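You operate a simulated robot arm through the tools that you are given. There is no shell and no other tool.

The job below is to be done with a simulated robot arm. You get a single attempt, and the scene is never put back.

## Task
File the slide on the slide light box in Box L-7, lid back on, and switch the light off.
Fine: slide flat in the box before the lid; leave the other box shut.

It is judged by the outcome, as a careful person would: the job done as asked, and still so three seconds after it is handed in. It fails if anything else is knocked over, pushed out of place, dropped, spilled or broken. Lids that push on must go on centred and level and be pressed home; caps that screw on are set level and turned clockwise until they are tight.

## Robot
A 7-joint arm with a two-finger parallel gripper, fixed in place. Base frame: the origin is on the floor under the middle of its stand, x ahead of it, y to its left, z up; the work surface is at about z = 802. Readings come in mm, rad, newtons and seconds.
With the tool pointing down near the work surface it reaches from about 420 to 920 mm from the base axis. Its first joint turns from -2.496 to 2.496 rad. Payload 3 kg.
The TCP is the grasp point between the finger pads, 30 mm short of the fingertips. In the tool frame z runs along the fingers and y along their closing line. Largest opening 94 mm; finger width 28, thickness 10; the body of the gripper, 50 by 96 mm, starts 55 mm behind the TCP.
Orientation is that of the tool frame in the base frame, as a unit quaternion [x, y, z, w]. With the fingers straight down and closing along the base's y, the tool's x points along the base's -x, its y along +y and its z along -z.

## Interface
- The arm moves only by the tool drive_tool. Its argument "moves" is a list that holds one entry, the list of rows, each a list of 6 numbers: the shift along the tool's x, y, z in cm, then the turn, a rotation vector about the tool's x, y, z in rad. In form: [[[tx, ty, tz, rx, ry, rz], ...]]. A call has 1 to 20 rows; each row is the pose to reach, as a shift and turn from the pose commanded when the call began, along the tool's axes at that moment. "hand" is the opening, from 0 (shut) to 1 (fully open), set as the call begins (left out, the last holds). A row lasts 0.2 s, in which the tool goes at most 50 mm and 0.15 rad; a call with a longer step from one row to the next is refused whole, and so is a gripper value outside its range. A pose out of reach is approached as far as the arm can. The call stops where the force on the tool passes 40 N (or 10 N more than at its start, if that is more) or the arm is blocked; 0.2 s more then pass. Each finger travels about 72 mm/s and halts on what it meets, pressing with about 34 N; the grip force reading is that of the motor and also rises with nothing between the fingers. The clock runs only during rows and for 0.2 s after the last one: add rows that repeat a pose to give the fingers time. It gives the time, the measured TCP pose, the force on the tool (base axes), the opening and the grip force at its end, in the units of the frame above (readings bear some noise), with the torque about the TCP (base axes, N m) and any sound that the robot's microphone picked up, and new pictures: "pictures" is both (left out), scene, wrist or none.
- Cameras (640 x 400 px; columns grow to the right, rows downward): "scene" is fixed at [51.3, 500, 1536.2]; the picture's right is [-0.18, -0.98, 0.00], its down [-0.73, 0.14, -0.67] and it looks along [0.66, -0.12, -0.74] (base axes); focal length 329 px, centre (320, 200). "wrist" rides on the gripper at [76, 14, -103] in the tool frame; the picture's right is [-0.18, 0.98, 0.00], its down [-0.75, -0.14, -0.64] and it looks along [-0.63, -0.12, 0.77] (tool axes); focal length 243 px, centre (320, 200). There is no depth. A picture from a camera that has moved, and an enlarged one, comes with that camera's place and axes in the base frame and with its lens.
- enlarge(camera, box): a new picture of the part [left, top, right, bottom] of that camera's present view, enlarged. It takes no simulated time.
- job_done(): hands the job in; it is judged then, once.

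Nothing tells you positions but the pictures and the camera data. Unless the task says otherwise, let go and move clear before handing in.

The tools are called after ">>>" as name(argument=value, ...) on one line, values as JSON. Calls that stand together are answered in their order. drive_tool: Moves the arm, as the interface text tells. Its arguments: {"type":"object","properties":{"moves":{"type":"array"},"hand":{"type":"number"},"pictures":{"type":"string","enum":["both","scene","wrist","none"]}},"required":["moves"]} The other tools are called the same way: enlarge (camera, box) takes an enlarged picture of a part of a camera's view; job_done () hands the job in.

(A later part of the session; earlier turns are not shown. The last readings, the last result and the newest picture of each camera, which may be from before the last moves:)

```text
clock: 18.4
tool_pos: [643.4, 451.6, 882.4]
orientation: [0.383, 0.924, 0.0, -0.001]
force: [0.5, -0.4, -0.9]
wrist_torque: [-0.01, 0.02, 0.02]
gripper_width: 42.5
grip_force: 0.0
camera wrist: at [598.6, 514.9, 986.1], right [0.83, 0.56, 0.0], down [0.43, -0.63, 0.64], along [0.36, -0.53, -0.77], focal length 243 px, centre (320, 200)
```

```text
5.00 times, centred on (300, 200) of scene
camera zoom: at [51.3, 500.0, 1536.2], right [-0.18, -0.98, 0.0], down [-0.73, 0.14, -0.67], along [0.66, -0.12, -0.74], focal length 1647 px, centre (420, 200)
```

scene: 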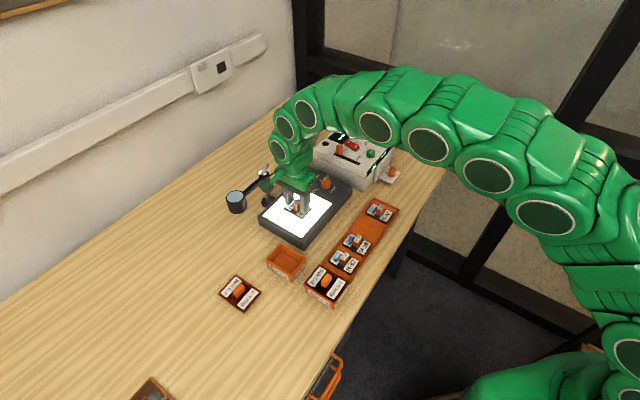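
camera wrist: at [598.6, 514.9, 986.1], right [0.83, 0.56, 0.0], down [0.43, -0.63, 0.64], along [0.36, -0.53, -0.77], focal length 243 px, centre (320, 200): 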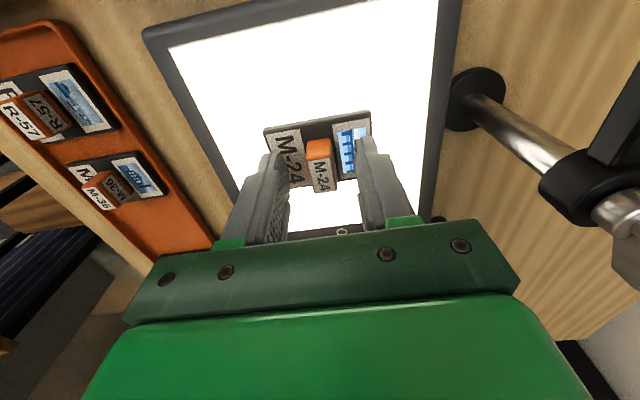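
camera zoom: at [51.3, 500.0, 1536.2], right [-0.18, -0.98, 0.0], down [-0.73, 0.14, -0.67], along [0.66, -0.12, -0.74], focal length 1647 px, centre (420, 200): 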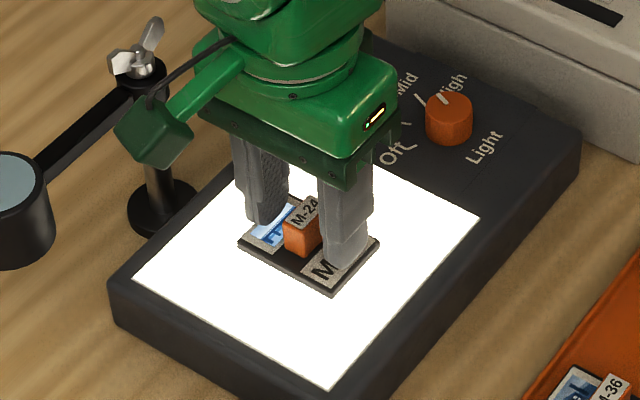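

The tips are just above the slide plate. I'll come down 2 mm more and close on the handle.

>>> drive_tool(moves=[[[0, 0, 0.2, 0, 0, 0]]], hand=0.45, pictures="none")

>>> drive_tool(moves=[[[0, 0, 0, 0, 0, 0], [0, 0, 0, 0, 0, 0], [0, 0, 0, 0, 0, 0], [0, 0, 0, 0, 0, 0]]], hand=0)

>>> enlarge(camera="wrist", box=[240, 60, 400, 220])

```text
clock: 18.8
tool_pos: [643.2, 450.8, 881.4]
orientation: [0.382, 0.924, 0.0, 0.001]
force: [0.2, 0.2, 0.2]
wrist_torque: [0.01, 0.03, -0.01]
gripper_width: 42.2
grip_force: 0.1
```

```text
clock: 19.8
tool_pos: [643.0, 451.1, 880.5]
orientation: [0.383, 0.924, 0.0, 0.0]
force: [0.0, 0.2, 1.8]
wrist_torque: [0.0, 0.02, 0.01]
gripper_width: 13.7
grip_force: 34.1
camera wrist: at [598.5, 514.9, 984.0], right [0.82, 0.57, 0.0], down [0.43, -0.63, 0.64], along [0.36, -0.53, -0.77], focal length 243 px, centre (320, 200)
```

scene: 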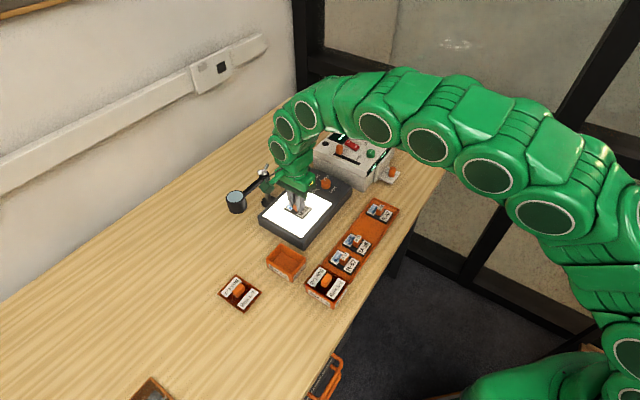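
wrist: 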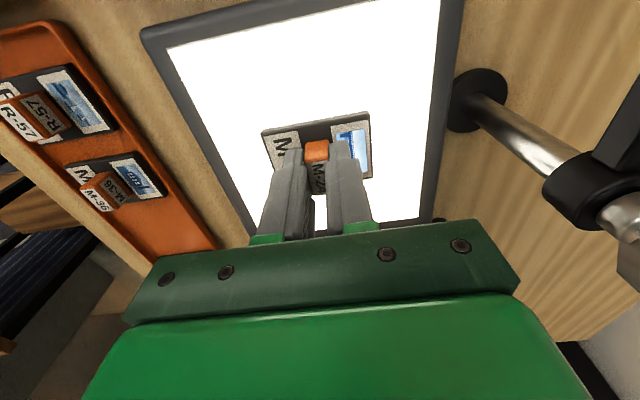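

```text
2.50 times, centred on (320, 140) of wrist
camera zoom: at [598.5, 514.9, 984.0], right [0.82, 0.57, 0.0], down [0.43, -0.63, 0.64], along [0.36, -0.53, -0.77], focal length 606 px, centre (320, 350)
```

zoom: 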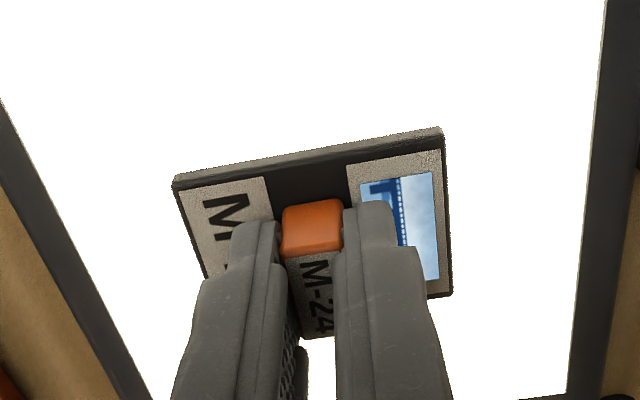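

The slide is held at its handle. I'll lift it straight up and carry it near the open box, stopping just to one side so the box stays in view.

>>> drive_tool(moves=[[[0, 0, -0.5, 0, 0, 0], [0, 0, -2.5, 0, 0, 0], [0, 0, -6.0, 0, 0, 0], [0, 0, -9.9, 0, 0, 0], [3.73, -2.3, -9.9, 0, 0, 0], [7.46, -4.61, -9.9, 0, 0, 0], [11.19, -6.91, -9.9, 0, 0, 0], [11.19, -6.91, -9.9, 0, 0, 0]]], hand=0)

>>> enlarge(camera="wrist", box=[240, 10, 400, 170])

>>> enlarge(camera="scene", box=[230, 190, 350, 310])

```text
clock: 21.6
tool_pos: [514.7, 480.2, 980.5]
orientation: [0.383, 0.924, -0.001, 0.0]
force: [0.0, 0.1, -0.3]
wrist_torque: [0.02, 0.01, -0.03]
gripper_width: 13.7
grip_force: 34.2
camera wrist: at [469.8, 544.1, 1083.2], right [0.83, 0.56, 0.0], down [0.43, -0.63, 0.64], along [0.36, -0.53, -0.77], focal length 243 px, centre (320, 200)
```

scene: 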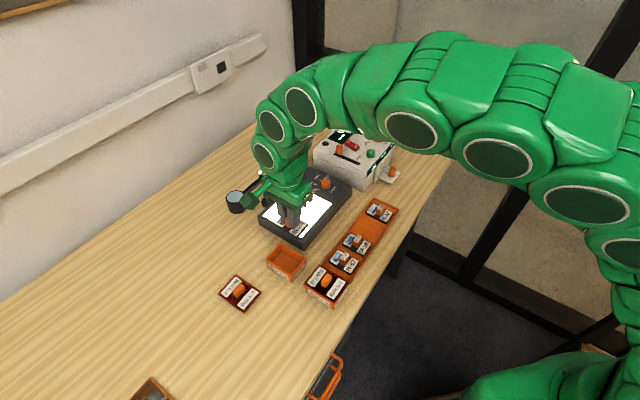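
wrist: 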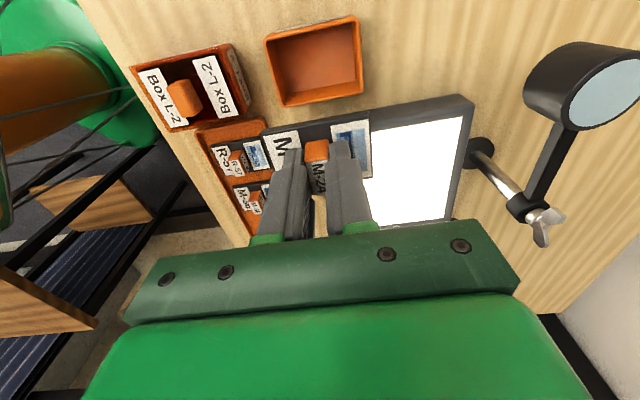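

```text
2.50 times, centred on (320, 90) of wrist
camera zoom: at [469.8, 544.1, 1083.2], right [0.83, 0.56, 0.0], down [0.43, -0.63, 0.64], along [0.36, -0.53, -0.77], focal length 606 px, centre (320, 475)
```

zoom: 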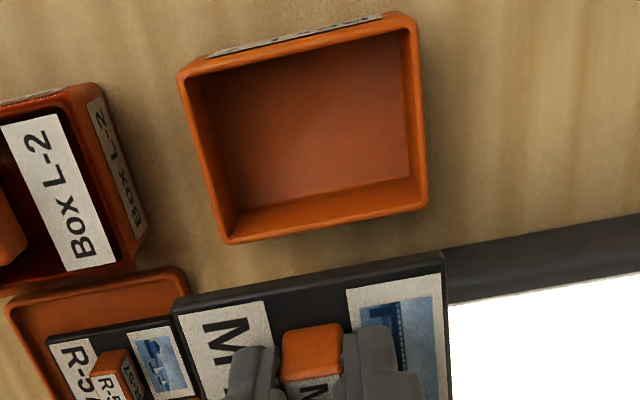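

```text
3.33 times, centred on (290, 250) of scene
camera zoom: at [51.3, 500.0, 1536.2], right [-0.18, -0.98, 0.0], down [-0.73, 0.14, -0.67], along [0.66, -0.12, -0.74], focal length 1098 px, centre (420, 33)
```

zoom: 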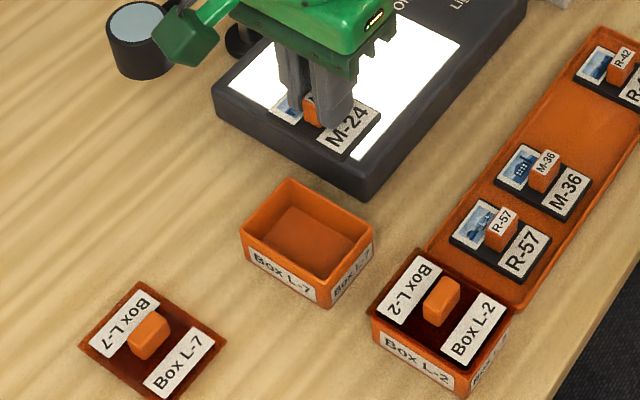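

The box interior is about 74 × 52 mm and the slide about 63 × 44 mm, so it fits with roughly 4–5 mm to spare on each side. I'll centre the slide over the box and lower it to just above the rim.

>>> drive_tool(moves=[[[3.02, 0.08, 0, 0, 0, 0], [3.02, 0.08, 3.0, 0, 0, 0], [3.02, 0.08, 6.0, 0, 0, 0], [3.02, 0.08, 8.0, 0, 0, 0], [3.02, 0.08, 8.0, 0, 0, 0]]], hand=0)

>>> enlarge(camera="wrist", box=[240, 60, 400, 220])

>>> enlarge(camera="scene", box=[250, 220, 330, 300])

```text
clock: 22.8
tool_pos: [494.1, 502.6, 899.1]
orientation: [0.383, 0.924, 0.0, 0.0]
force: [0.2, -0.7, 0.7]
wrist_torque: [-0.01, 0.02, -0.01]
gripper_width: 13.8
grip_force: 34.1
camera wrist: at [449.7, 566.5, 1002.8], right [0.82, 0.57, 0.0], down [0.43, -0.63, 0.64], along [0.36, -0.53, -0.77], focal length 243 px, centre (320, 200)
```

scene: 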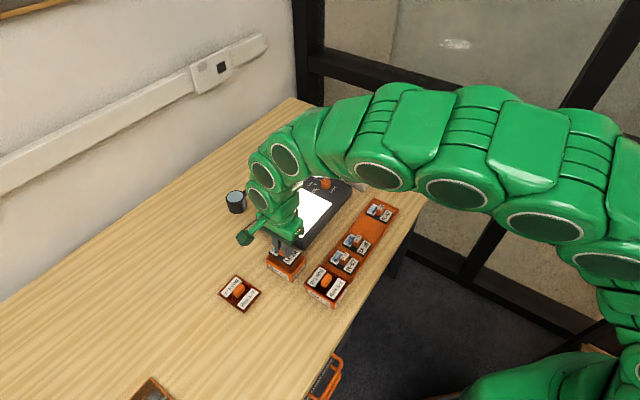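
wrist: 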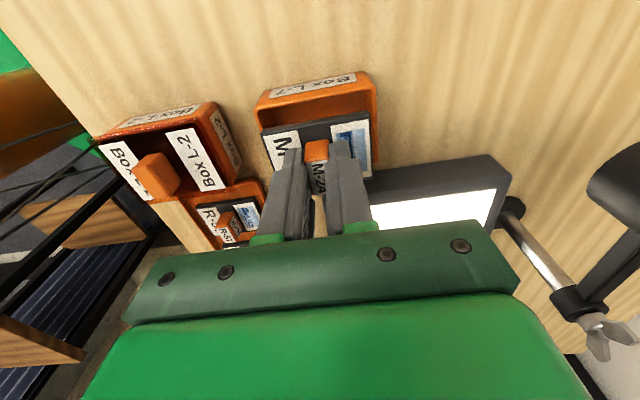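

```text
2.50 times, centred on (320, 140) of wrist
camera zoom: at [449.7, 566.5, 1002.8], right [0.82, 0.57, 0.0], down [0.43, -0.63, 0.64], along [0.36, -0.53, -0.77], focal length 606 px, centre (320, 350)
```

zoom: 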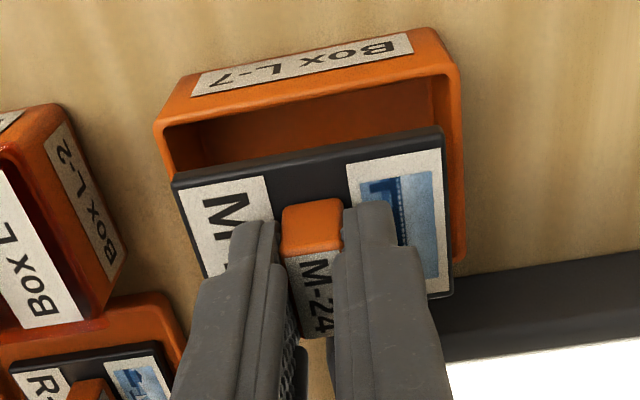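

```text
5.00 times, centred on (290, 260) of scene
camera zoom: at [51.3, 500.0, 1536.2], right [-0.18, -0.98, 0.0], down [-0.73, 0.14, -0.67], along [0.66, -0.12, -0.74], focal length 1647 px, centre (470, -100)
```

zoom: 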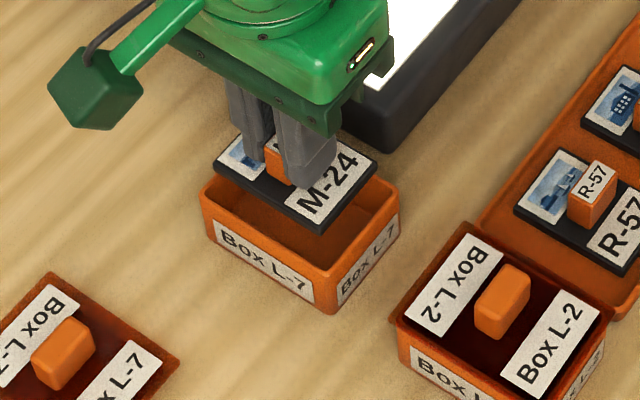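

The slide lines up with the box opening to within about a millimetre. I'll lower it inside.

>>> drive_tool(moves=[[[0, 0, 1.0, 0, 0, 0], [0, 0, 2.0, 0, 0, 0], [0, 0, 3.0, 0, 0, 0], [0, 0, 4.0, 0, 0, 0]]], hand=0)

>>> enlarge(camera="wrist", box=[240, 60, 400, 220])

>>> enlarge(camera="scene", box=[250, 220, 330, 300])

```text
clock: 23.8
tool_pos: [493.7, 503.0, 859.4]
orientation: [0.383, 0.924, 0.0, 0.0]
force: [0.2, 0.3, -0.4]
wrist_torque: [0.02, 0.0, 0.02]
gripper_width: 13.9
grip_force: 34.0
camera wrist: at [449.8, 566.9, 962.9], right [0.83, 0.56, 0.0], down [0.43, -0.63, 0.64], along [0.36, -0.53, -0.77], focal length 243 px, centre (320, 200)
```

scene: 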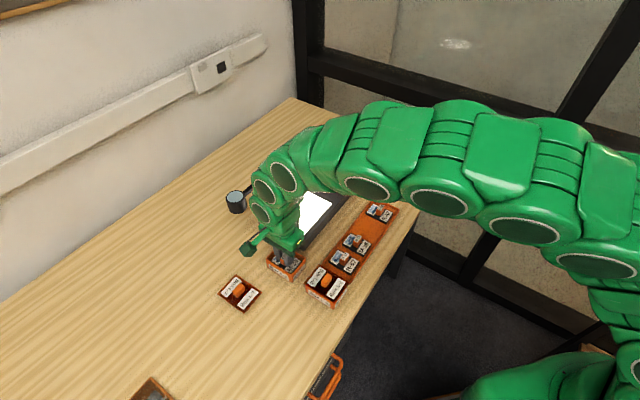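
wrist: 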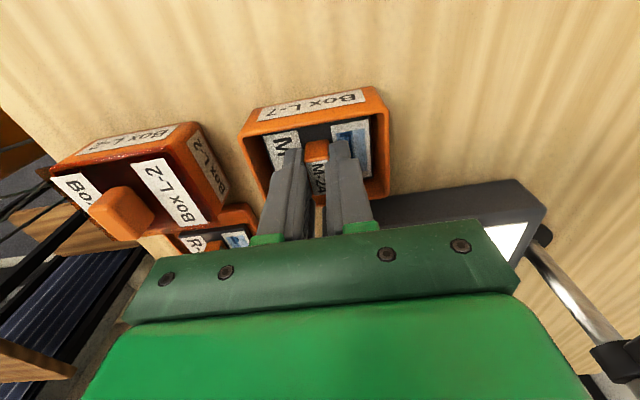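

```text
2.50 times, centred on (320, 140) of wrist
camera zoom: at [449.8, 566.9, 962.9], right [0.83, 0.56, 0.0], down [0.43, -0.63, 0.64], along [0.36, -0.53, -0.77], focal length 606 px, centre (320, 350)
```

zoom: 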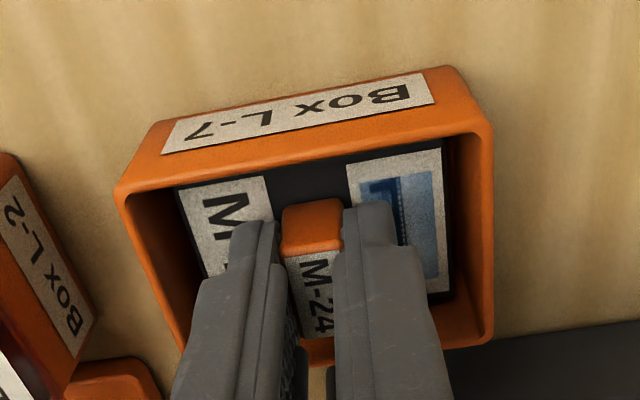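

```text
5.00 times, centred on (290, 260) of scene
camera zoom: at [51.3, 500.0, 1536.2], right [-0.18, -0.98, 0.0], down [-0.73, 0.14, -0.67], along [0.66, -0.12, -0.74], focal length 1647 px, centre (470, -100)
```

zoom: 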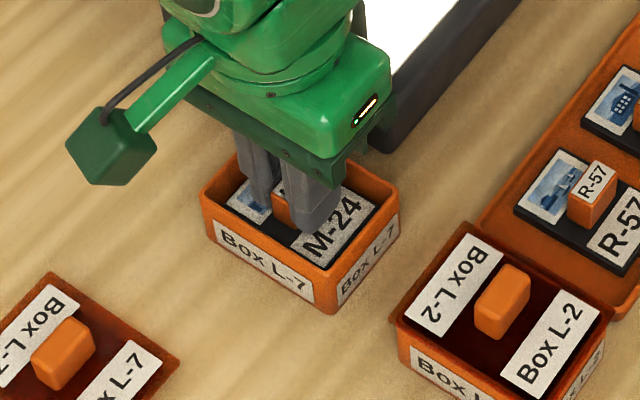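

The slide is inside the box walls with clear gaps. I'll lower it to the floor in small steps.

>>> drive_tool(moves=[[[0, 0, 0.4, 0, 0, 0], [0, 0, 0.8, 0, 0, 0], [0, 0, 1.2, 0, 0, 0]]], hand=0, pictures="none")

>>> drive_tool(moves=[[[0, 0, 0.1, 0, 0, 0], [0, 0, 0.2, 0, 0, 0]]], hand=0, pictures="none")

```text
clock: 24.6
tool_pos: [495.2, 503.4, 848.0]
orientation: [0.382, 0.924, 0.0, 0.0]
force: [0.0, -0.1, -0.2]
wrist_torque: [-0.01, 0.0, 0.01]
gripper_width: 13.8
grip_force: 33.8
```

```text
clock: 25.2
tool_pos: [494.8, 503.4, 844.9]
orientation: [0.383, 0.924, 0.0, 0.0]
force: [0.1, -0.5, 0.0]
wrist_torque: [0.02, -0.02, 0.03]
gripper_width: 13.8
grip_force: 33.9
```

>>> drive_tool(moves=[[[0, 0, 0.1, 0, 0, 0], [0, 0, 0.2, 0, 0, 0]]], hand=0, pictures="none")

>>> drive_tool(moves=[[[0, 0, 0.1, 0, 0, 0], [0, 0, 0.1, 0, 0, 0]]], hand=0, pictures="none")

```text
clock: 25.8
tool_pos: [494.7, 503.5, 844.7]
orientation: [0.383, 0.924, 0.001, 0.0]
force: [-1.5, -2.1, 17.1]
wrist_torque: [-0.13, 0.02, -0.01]
gripper_width: 13.5
grip_force: 33.6
```

```text
clock: 26.4
tool_pos: [495.2, 503.1, 843.5]
orientation: [0.383, 0.924, 0.001, 0.001]
force: [1.5, -0.3, 32.3]
wrist_torque: [-0.05, -0.1, -0.01]
gripper_width: 13.7
grip_force: 33.6
```

The slide has met the box floor at about TCP 845. I'll ease off and let go with a small opening so the fingers stay clear of the walls.

>>> drive_tool(moves=[[[0, 0, -0.1, 0, 0, 0], [0, 0, -0.18, 0, 0, 0]]], hand=0, pictures="none")

>>> drive_tool(moves=[[[0, 0, 0, 0, 0, 0], [0, 0, 0, 0, 0, 0], [0, 0, 0, 0, 0, 0]]], hand=0.3)

>>> enlarge(camera="wrist", box=[240, 60, 400, 220])

>>> enlarge(camera="scene", box=[250, 220, 330, 300])

```text
clock: 27.0
tool_pos: [494.2, 502.3, 843.9]
orientation: [0.383, 0.924, 0.0, -0.001]
force: [1.1, 3.0, 11.8]
wrist_torque: [0.15, -0.06, 0.04]
gripper_width: 14.0
grip_force: 33.4
```

```text
clock: 27.8
tool_pos: [495.5, 502.2, 843.6]
orientation: [0.382, 0.924, -0.001, 0.0]
force: [-0.7, 0.3, -0.4]
wrist_torque: [-0.01, 0.03, 0.0]
gripper_width: 28.1
grip_force: 0.0
camera wrist: at [449.8, 566.8, 947.5], right [0.82, 0.57, 0.0], down [0.43, -0.63, 0.64], along [0.36, -0.53, -0.77], focal length 243 px, centre (320, 200)
```

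scene: 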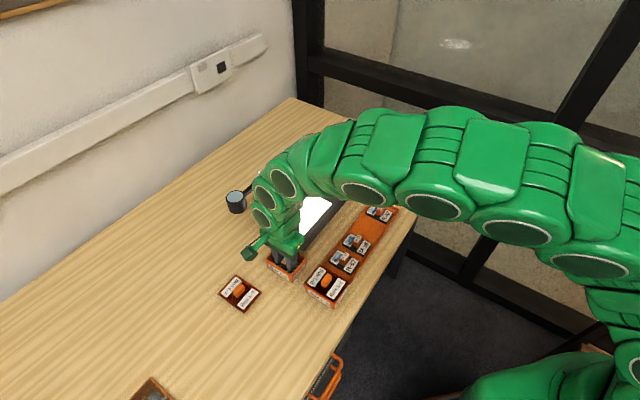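
wrist: 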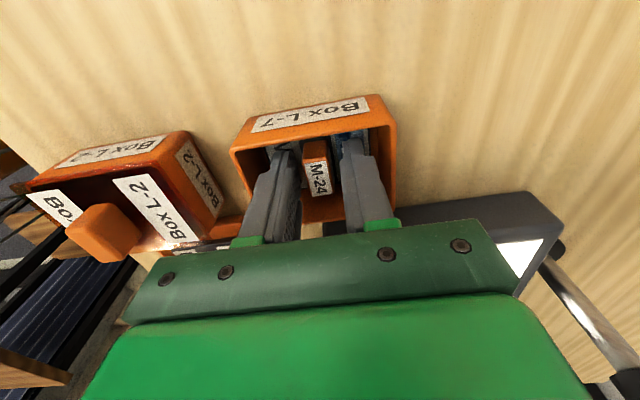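

```text
2.50 times, centred on (320, 140) of wrist
camera zoom: at [449.8, 566.8, 947.5], right [0.82, 0.57, 0.0], down [0.43, -0.63, 0.64], along [0.36, -0.53, -0.77], focal length 606 px, centre (320, 350)
```

zoom: 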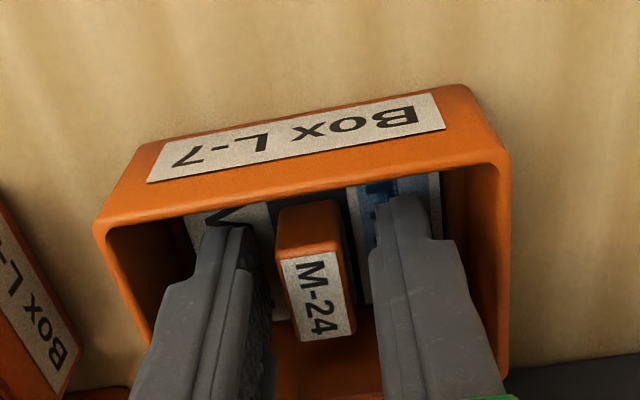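

```text
5.00 times, centred on (290, 260) of scene
camera zoom: at [51.3, 500.0, 1536.2], right [-0.18, -0.98, 0.0], down [-0.73, 0.14, -0.67], along [0.66, -0.12, -0.74], focal length 1647 px, centre (470, -100)
```

zoom: 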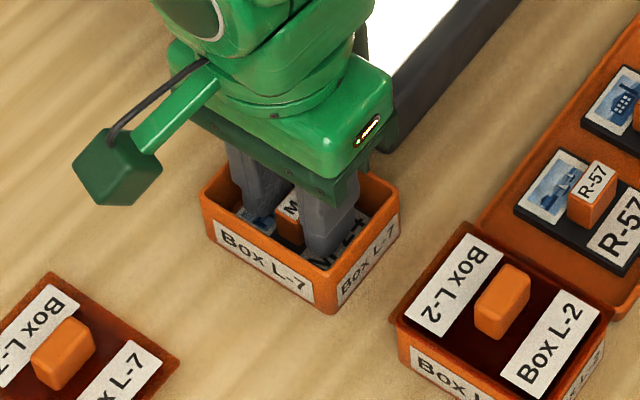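

The slide is released. I'll rise straight up and check that it lies flat.

>>> drive_tool(moves=[[[0, 0, -1.5, 0, 0, 0], [0, 0, -4.0, 0, 0, 0], [0, 0, -8.0, 0, 0, 0], [0, 0, -11.52, 0, 0, 0]]], hand=0.3)

>>> enlarge(camera="wrist", box=[240, 30, 400, 190])

>>> enlarge(camera="scene", box=[210, 220, 330, 320])

```text
clock: 28.8
tool_pos: [494.1, 502.4, 959.5]
orientation: [0.382, 0.924, 0.0, -0.001]
force: [0.2, -0.3, -0.2]
wrist_torque: [0.02, -0.06, 0.04]
gripper_width: 28.1
grip_force: 0.0
camera wrist: at [449.8, 565.9, 1062.6], right [0.82, 0.57, 0.0], down [0.43, -0.63, 0.64], along [0.36, -0.53, -0.77], focal length 243 px, centre (320, 200)
```

scene: 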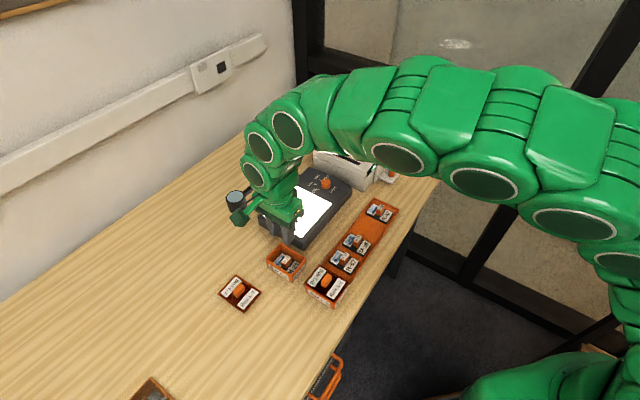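
wrist: 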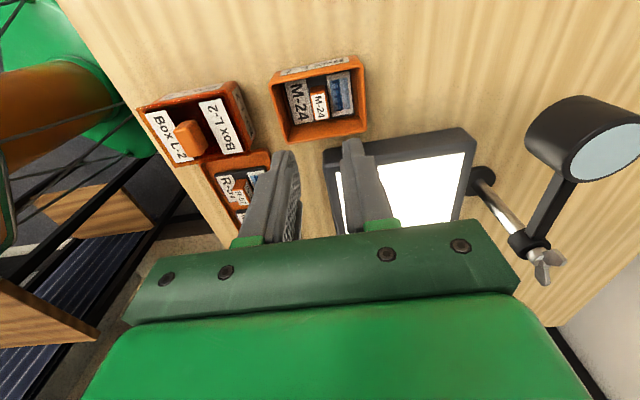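

```text
2.50 times, centred on (320, 110) of wrist
camera zoom: at [449.8, 565.9, 1062.6], right [0.82, 0.57, 0.0], down [0.43, -0.63, 0.64], along [0.36, -0.53, -0.77], focal length 606 px, centre (320, 425)
```

zoom: 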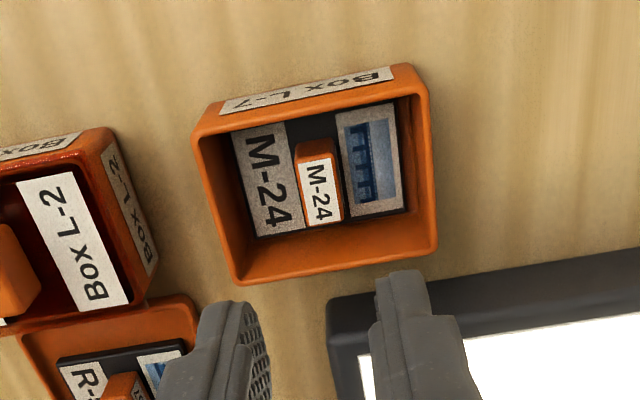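

```text
4.00 times, centred on (270, 270) of scene
camera zoom: at [51.3, 500.0, 1536.2], right [-0.18, -0.98, 0.0], down [-0.73, 0.14, -0.67], along [0.66, -0.12, -0.74], focal length 1317 px, centre (520, -80)
```

zoom: 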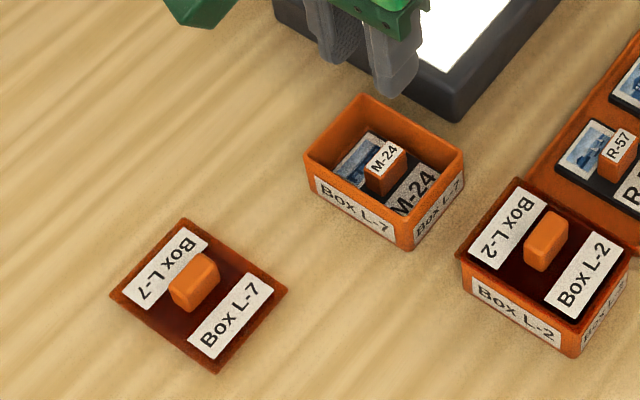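

The slide lies flat and level in L-7. I'll return to the lid and line up with its handle.

>>> drive_tool(moves=[[[4.1, 1.5, 0, 0, 0, 0], [8.2, 3.0, 0, 0, 0, 0], [12.31, 4.5, 0, 0, 0, 0], [12.31, 4.5, 4.0, 0, 0, 0], [12.31, 4.5, 7.5, 0, 0, 0], [12.31, 4.5, 8.5, 0, 0, 0], [12.31, 4.5, 8.5, 0, 0, 0]]], hand=0.45)

>>> enlarge(camera="wrist", box=[240, 60, 400, 220])

```text
clock: 30.4
tool_pos: [439.1, 620.9, 873.2]
orientation: [0.382, 0.924, 0.001, 0.0]
force: [0.1, 0.0, 0.4]
wrist_torque: [-0.02, -0.01, -0.01]
gripper_width: 42.3
grip_force: 0.1
camera wrist: at [395.2, 685.8, 977.2], right [0.82, 0.57, 0.0], down [0.43, -0.63, 0.64], along [0.36, -0.53, -0.77], focal length 243 px, centre (320, 200)
```

scene: 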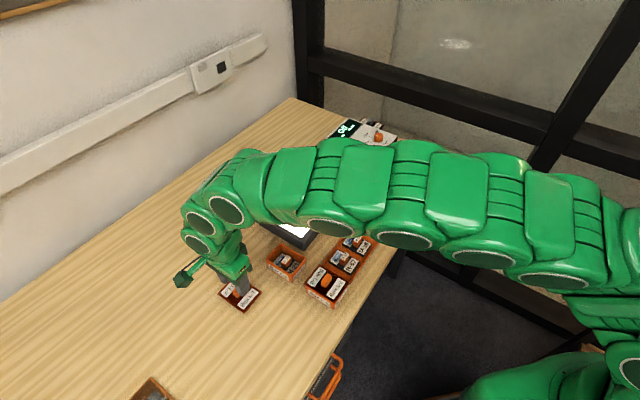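
wrist: 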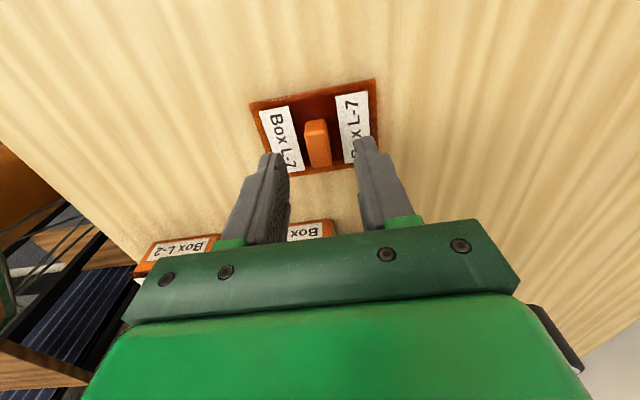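

```text
2.50 times, centred on (320, 140) of wrist
camera zoom: at [395.2, 685.8, 977.2], right [0.82, 0.57, 0.0], down [0.43, -0.63, 0.64], along [0.36, -0.53, -0.77], focal length 606 px, centre (320, 350)
```

zoom: 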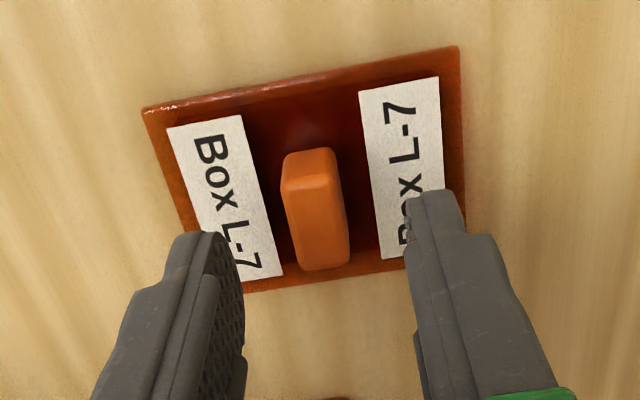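

The lid is where I left it. I'll come down to the same grasp height and grip the handle.

>>> drive_tool(moves=[[[0, 0, 1.0, 0, 0, 0], [0, 0, 2.0, 0, 0, 0], [0, 0, 2.92, 0, 0, 0], [0, 0, 2.92, 0, 0, 0]]], hand=0.45, pictures="none")

>>> drive_tool(moves=[[[0, 0, 0, 0, 0, 0], [0, 0, 0, 0, 0, 0], [0, 0, 0, 0, 0, 0], [0, 0, 0, 0, 0, 0]]], hand=0)

>>> enlarge(camera="wrist", box=[240, 60, 400, 220])

```text
clock: 31.4
tool_pos: [439.7, 620.8, 844.6]
orientation: [0.383, 0.924, 0.001, -0.001]
force: [0.1, -0.3, 0.1]
wrist_torque: [-0.01, 0.0, -0.01]
gripper_width: 42.2
grip_force: 0.0
```

```text
clock: 32.4
tool_pos: [438.8, 621.8, 844.6]
orientation: [0.383, 0.924, 0.0, 0.0]
force: [-0.2, -0.6, 1.1]
wrist_torque: [-0.01, -0.01, -0.03]
gripper_width: 13.6
grip_force: 34.4
camera wrist: at [394.7, 685.5, 948.3], right [0.82, 0.57, 0.0], down [0.43, -0.63, 0.64], along [0.36, -0.53, -0.77], focal length 243 px, centre (320, 200)
```

scene: 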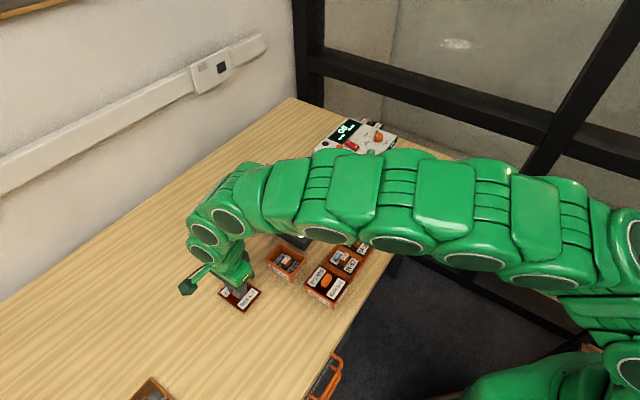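
wrist: 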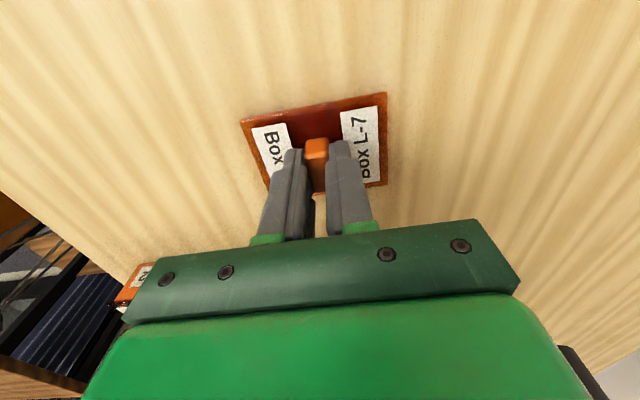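

```text
2.50 times, centred on (320, 140) of wrist
camera zoom: at [394.7, 685.5, 948.3], right [0.82, 0.57, 0.0], down [0.43, -0.63, 0.64], along [0.36, -0.53, -0.77], focal length 606 px, centre (320, 350)
```

zoom: 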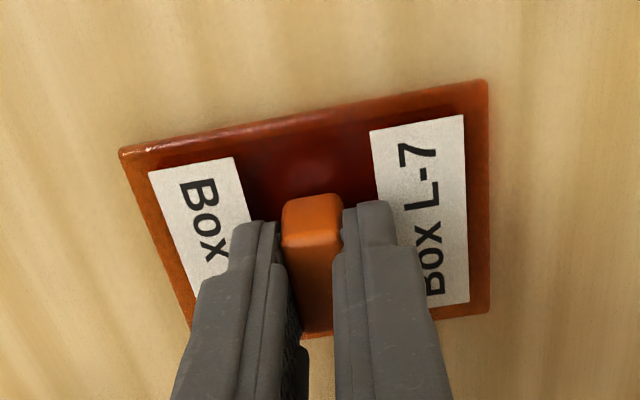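

The grip on the lid matches the first one exactly. I'll carry the lid back over L-7 and stop just above the rim to check the alignment.

>>> drive_tool(moves=[[[0, 0, -0.5, 0, 0, 0], [0, 0, -4.5, 0, 0, 0], [0, 0, -8.42, 0, 0, 0], [-4.1, -1.53, -8.42, 0, 0, 0], [-8.2, -3.07, -8.42, 0, 0, 0], [-12.28, -4.6, -8.42, 0, 0, 0], [-12.28, -4.6, -6.5, 0, 0, 0], [-12.28, -4.6, -4.82, 0, 0, 0], [-12.28, -4.6, -4.82, 0, 0, 0]]], hand=0)

>>> enlarge(camera="wrist", box=[240, 60, 400, 220])

>>> enlarge(camera="scene", box=[250, 220, 330, 300])

```text
clock: 34.4
tool_pos: [495.4, 502.6, 893.7]
orientation: [0.383, 0.924, 0.0, 0.0]
force: [-0.5, -0.5, 0.5]
wrist_torque: [-0.01, 0.0, -0.01]
gripper_width: 13.8
grip_force: 34.3
camera wrist: at [449.6, 566.9, 996.4], right [0.83, 0.57, 0.0], down [0.43, -0.63, 0.64], along [0.36, -0.53, -0.77], focal length 243 px, centre (320, 200)
```

scene: 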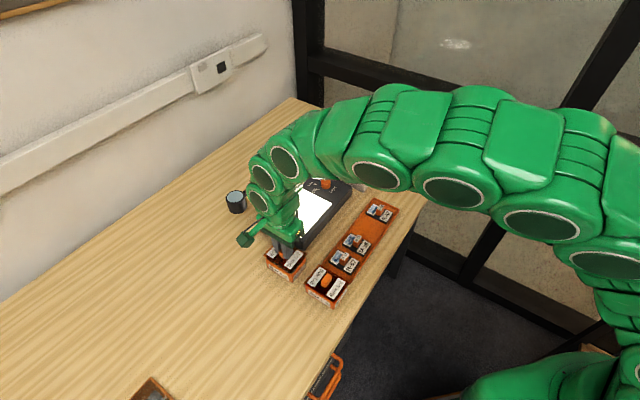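
wrist: 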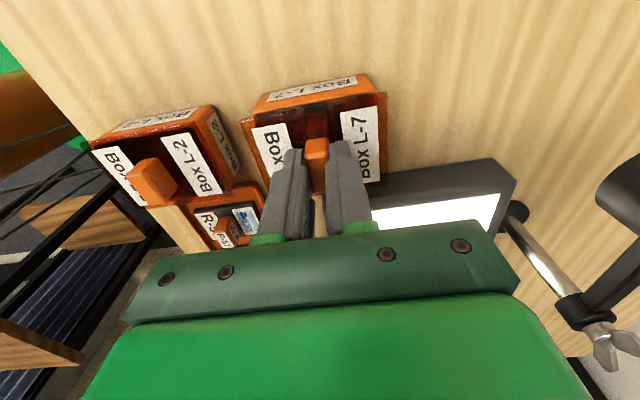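

```text
2.50 times, centred on (320, 140) of wrist
camera zoom: at [449.6, 566.9, 996.4], right [0.83, 0.57, 0.0], down [0.43, -0.63, 0.64], along [0.36, -0.53, -0.77], focal length 606 px, centre (320, 350)
```

zoom: 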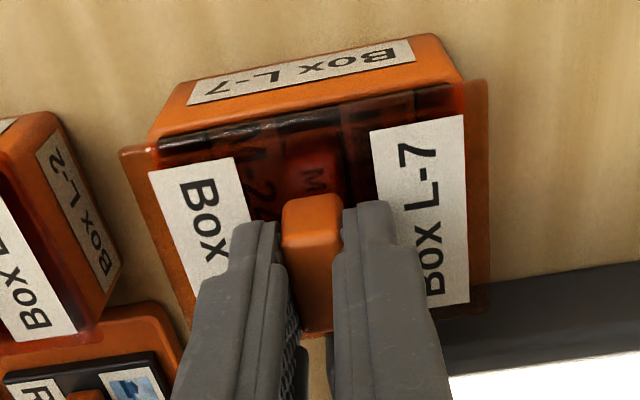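

```text
5.00 times, centred on (290, 260) of scene
camera zoom: at [51.3, 500.0, 1536.2], right [-0.18, -0.98, 0.0], down [-0.73, 0.14, -0.67], along [0.66, -0.12, -0.74], focal length 1647 px, centre (470, -100)
```

zoom: 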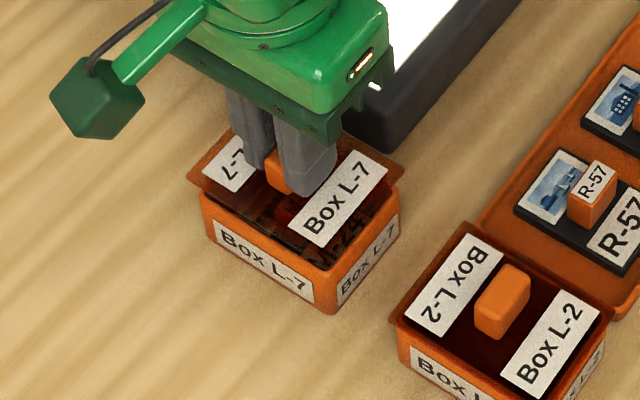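

The lid hovers centred over the box. I'll lower it gently, watching the force as the lip enters.

>>> drive_tool(moves=[[[0, 0, 0.3, 0, 0, 0], [0, 0, 0.6, 0, 0, 0], [0, 0, 0.9, 0, 0, 0]]], hand=0, pictures="none")

>>> drive_tool(moves=[[[0, 0, 0.15, 0, 0, 0], [0, 0, 0.3, 0, 0, 0]]], hand=0)

>>> enlarge(camera="wrist", box=[240, 60, 400, 220])

>>> enlarge(camera="scene", box=[250, 220, 330, 300])

```text
clock: 35.2
tool_pos: [493.7, 502.8, 884.5]
orientation: [0.382, 0.924, 0.001, -0.001]
force: [0.2, -0.4, 0.1]
wrist_torque: [-0.02, 0.01, -0.01]
gripper_width: 13.7
grip_force: 34.1
```

```text
clock: 35.8
tool_pos: [493.9, 501.8, 881.8]
orientation: [0.383, 0.924, 0.001, 0.0]
force: [0.0, 0.5, -0.8]
wrist_torque: [-0.04, 0.03, 0.02]
gripper_width: 13.6
grip_force: 34.2
camera wrist: at [449.0, 566.4, 985.1], right [0.82, 0.57, 0.0], down [0.43, -0.63, 0.64], along [0.36, -0.53, -0.77], focal length 243 px, centre (320, 200)
```

scene: 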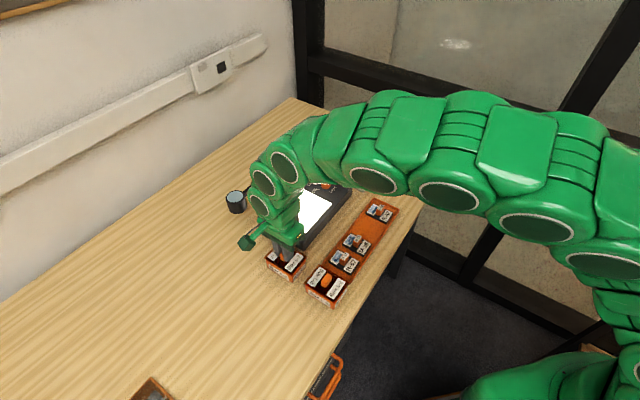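
wrist: 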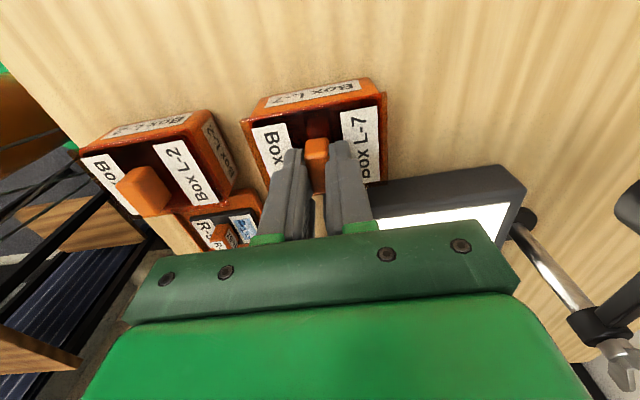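

```text
2.50 times, centred on (320, 140) of wrist
camera zoom: at [449.0, 566.4, 985.1], right [0.82, 0.57, 0.0], down [0.43, -0.63, 0.64], along [0.36, -0.53, -0.77], focal length 606 px, centre (320, 350)
```

zoom: 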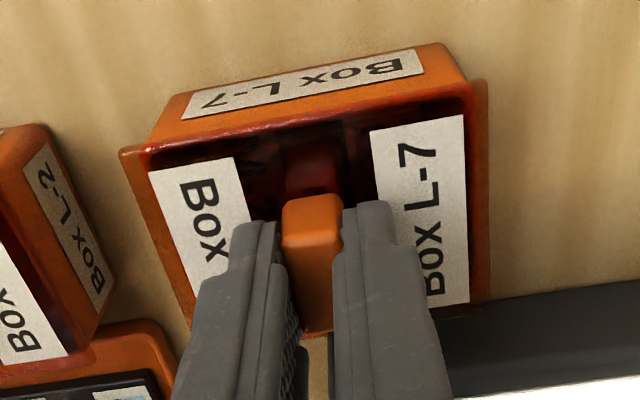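

```text
5.00 times, centred on (290, 260) of scene
camera zoom: at [51.3, 500.0, 1536.2], right [-0.18, -0.98, 0.0], down [-0.73, 0.14, -0.67], along [0.66, -0.12, -0.74], focal length 1647 px, centre (470, -100)
```

zoom: 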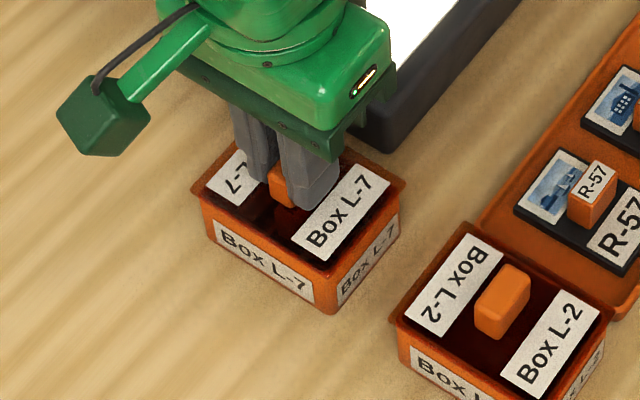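

The lip has entered with no resistance. I'll go down the last millimetres and press it home.

>>> drive_tool(moves=[[[0, 0, 0.1, 0, 0, 0], [0, 0, 0.2, 0, 0, 0]]], hand=0, pictures="none")

>>> drive_tool(moves=[[[0, 0, 0.1, 0, 0, 0], [0, 0, 0.2, 0, 0, 0]]], hand=0)

>>> enlarge(camera="scene", box=[250, 220, 330, 300])

```text
clock: 36.4
tool_pos: [493.6, 502.5, 879.6]
orientation: [0.384, 0.923, -0.001, -0.001]
force: [-0.1, 0.2, 0.0]
wrist_torque: [0.02, 0.03, 0.02]
gripper_width: 13.4
grip_force: 33.8
```

```text
clock: 37.0
tool_pos: [493.4, 503.5, 878.8]
orientation: [0.383, 0.924, 0.0, 0.0]
force: [-5.2, -5.7, 22.7]
wrist_torque: [-0.19, 0.14, -0.02]
gripper_width: 13.6
grip_force: 33.6
camera wrist: at [449.1, 566.2, 982.2], right [0.82, 0.57, 0.0], down [0.43, -0.63, 0.64], along [0.36, -0.53, -0.77], focal length 243 px, centre (320, 200)
```

scene: 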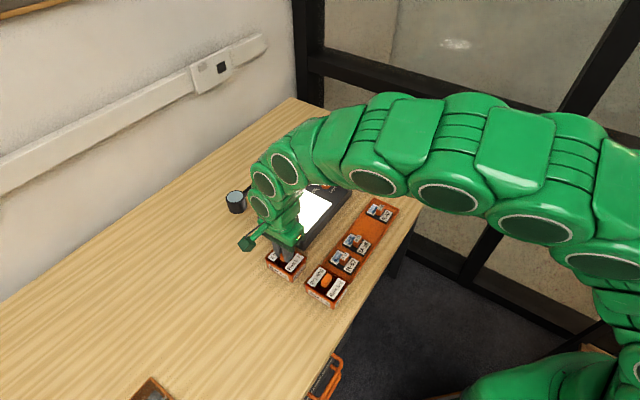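
wrist: 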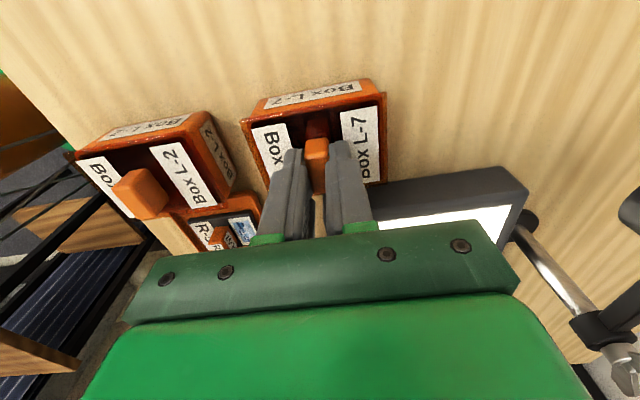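

```text
5.00 times, centred on (290, 260) of scene
camera zoom: at [51.3, 500.0, 1536.2], right [-0.18, -0.98, 0.0], down [-0.73, 0.14, -0.67], along [0.66, -0.12, -0.74], focal length 1647 px, centre (470, -100)
```

zoom: 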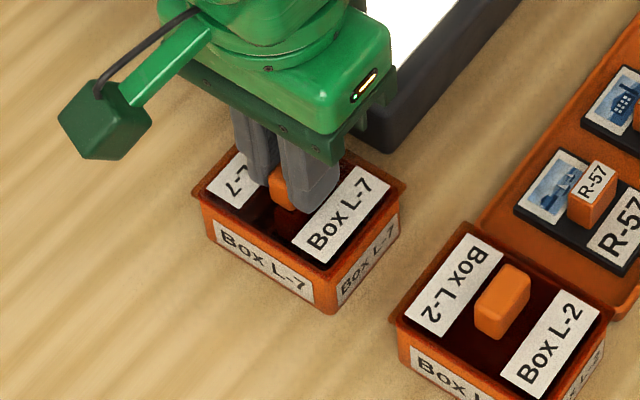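

The lid meets the rim at the same height as it sat before, about 879.5. I'll give it one more firm press, ease off, and let go.

>>> drive_tool(moves=[[[0, 0, 0.1, 0, 0, 0], [0, 0, 0.15, 0, 0, 0]]], hand=0, pictures="none")

>>> drive_tool(moves=[[[0, 0, -0.15, 0, 0, 0], [0, 0, -0.28, 0, 0, 0]]], hand=0, pictures="none")

>>> drive_tool(moves=[[[0, 0, 0, 0, 0, 0], [0, 0, 0, 0, 0, 0], [0, 0, 0, 0, 0, 0]]], hand=0.45)

>>> enlarge(camera="wrist", box=[240, 60, 400, 220])

>>> enlarge(camera="scene", box=[250, 220, 330, 300])

```text
clock: 37.6
tool_pos: [493.6, 502.4, 877.5]
orientation: [0.382, 0.924, 0.001, 0.0]
force: [1.4, -1.3, 29.2]
wrist_torque: [-0.01, -0.01, 0.01]
gripper_width: 13.6
grip_force: 33.5
```

```text
clock: 38.2
tool_pos: [492.6, 502.5, 878.4]
orientation: [0.383, 0.924, 0.0, 0.0]
force: [0.3, -0.3, -0.4]
wrist_torque: [0.02, 0.0, 0.0]
gripper_width: 13.6
grip_force: 34.1
```

```text
clock: 39.0
tool_pos: [493.3, 503.2, 879.1]
orientation: [0.382, 0.924, 0.0, -0.001]
force: [0.3, 0.3, -0.3]
wrist_torque: [0.01, -0.02, -0.02]
gripper_width: 42.1
grip_force: 0.1
camera wrist: at [448.8, 566.3, 982.0], right [0.82, 0.57, 0.0], down [0.43, -0.63, 0.64], along [0.36, -0.53, -0.77], focal length 243 px, centre (320, 200)
```

scene: 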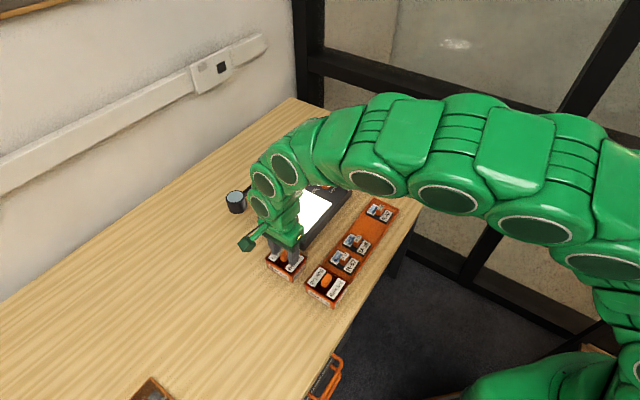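
wrist: 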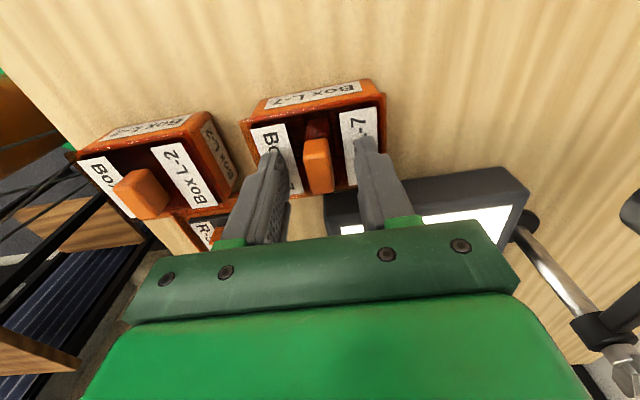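

```text
2.50 times, centred on (320, 140) of wrist
camera zoom: at [448.8, 566.3, 982.0], right [0.82, 0.57, 0.0], down [0.43, -0.63, 0.64], along [0.36, -0.53, -0.77], focal length 606 px, centre (320, 350)
```

zoom: 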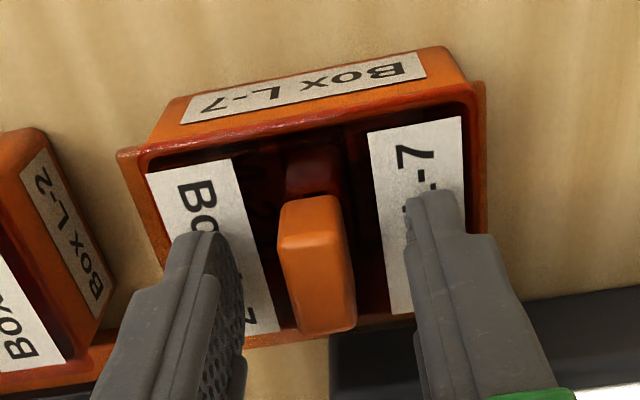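

```text
5.00 times, centred on (290, 260) of scene
camera zoom: at [51.3, 500.0, 1536.2], right [-0.18, -0.98, 0.0], down [-0.73, 0.14, -0.67], along [0.66, -0.12, -0.74], focal length 1647 px, centre (470, -100)
```

zoom: 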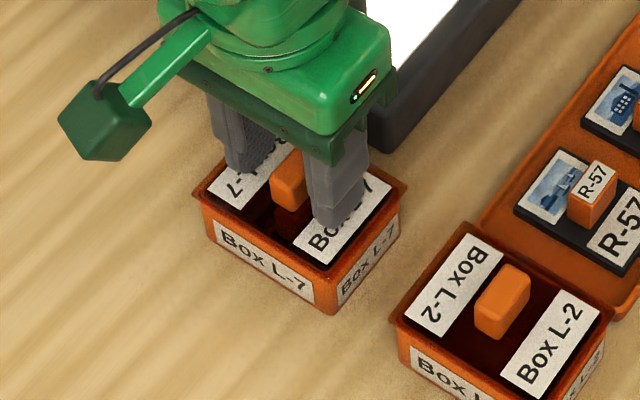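

The lid is released and looks seated. I'll rise and compare it from above with how it looked at the start and with L-2.

>>> drive_tool(moves=[[[0, 0, -1.5, 0, 0, 0], [0, 0, -4.5, 0, 0, 0], [0, 0, -8.07, 0, 0, 0], [0, 0, -8.07, 0, 0, 0]]], hand=0.45)

>>> enlarge(camera="wrist", box=[250, 40, 390, 160])

>>> enlarge(camera="scene", box=[250, 225, 360, 315])

```text
clock: 40.0
tool_pos: [493.0, 503.4, 957.7]
orientation: [0.383, 0.924, 0.0, 0.0]
force: [-0.3, -0.7, 0.0]
wrist_torque: [0.0, -0.02, 0.0]
gripper_width: 42.2
grip_force: 0.0
camera wrist: at [448.9, 566.8, 1062.5], right [0.83, 0.56, 0.0], down [0.43, -0.63, 0.64], along [0.36, -0.53, -0.77], focal length 243 px, centre (320, 200)
```

scene: 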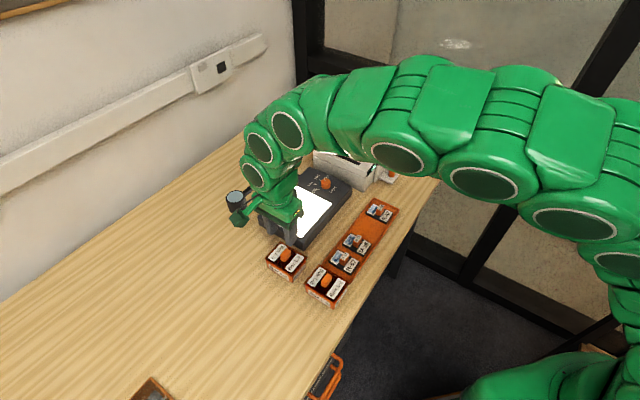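
wrist: 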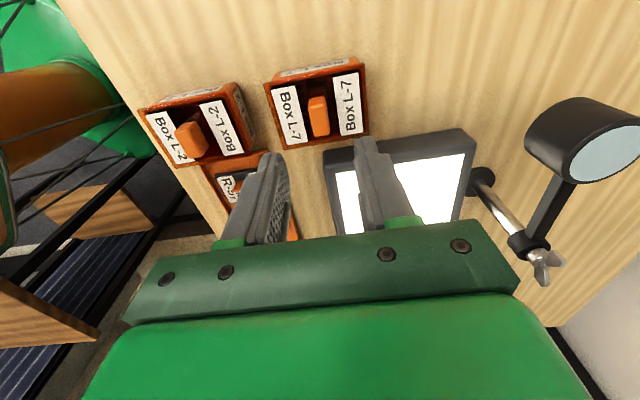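

```text
3.33 times, centred on (320, 100) of wrist
camera zoom: at [448.9, 566.8, 1062.5], right [0.83, 0.56, 0.0], down [0.43, -0.63, 0.64], along [0.36, -0.53, -0.77], focal length 809 px, centre (320, 533)
```

zoom: 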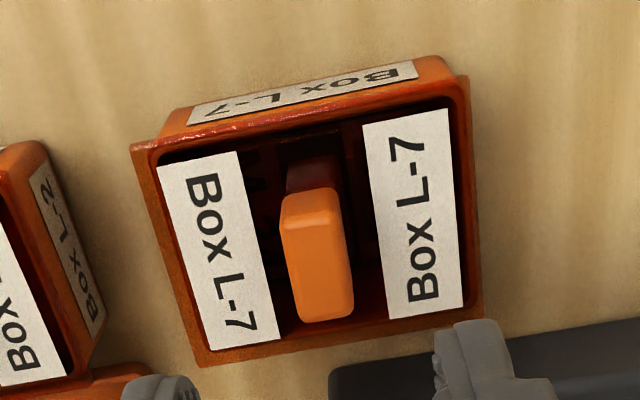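

```text
4.44 times, centred on (305, 270) of scene
camera zoom: at [51.3, 500.0, 1536.2], right [-0.18, -0.98, 0.0], down [-0.73, 0.14, -0.67], along [0.66, -0.12, -0.74], focal length 1464 px, centre (387, -111)
```

zoom: 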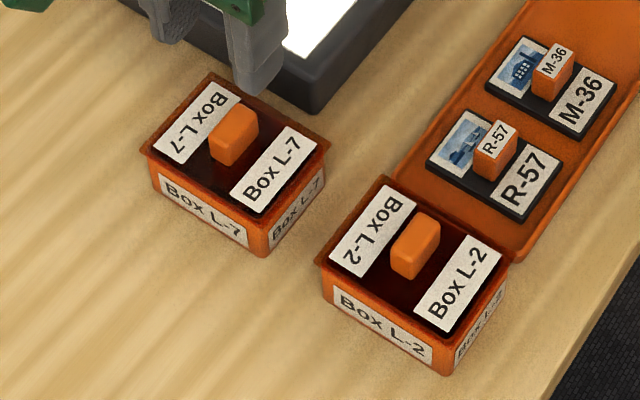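

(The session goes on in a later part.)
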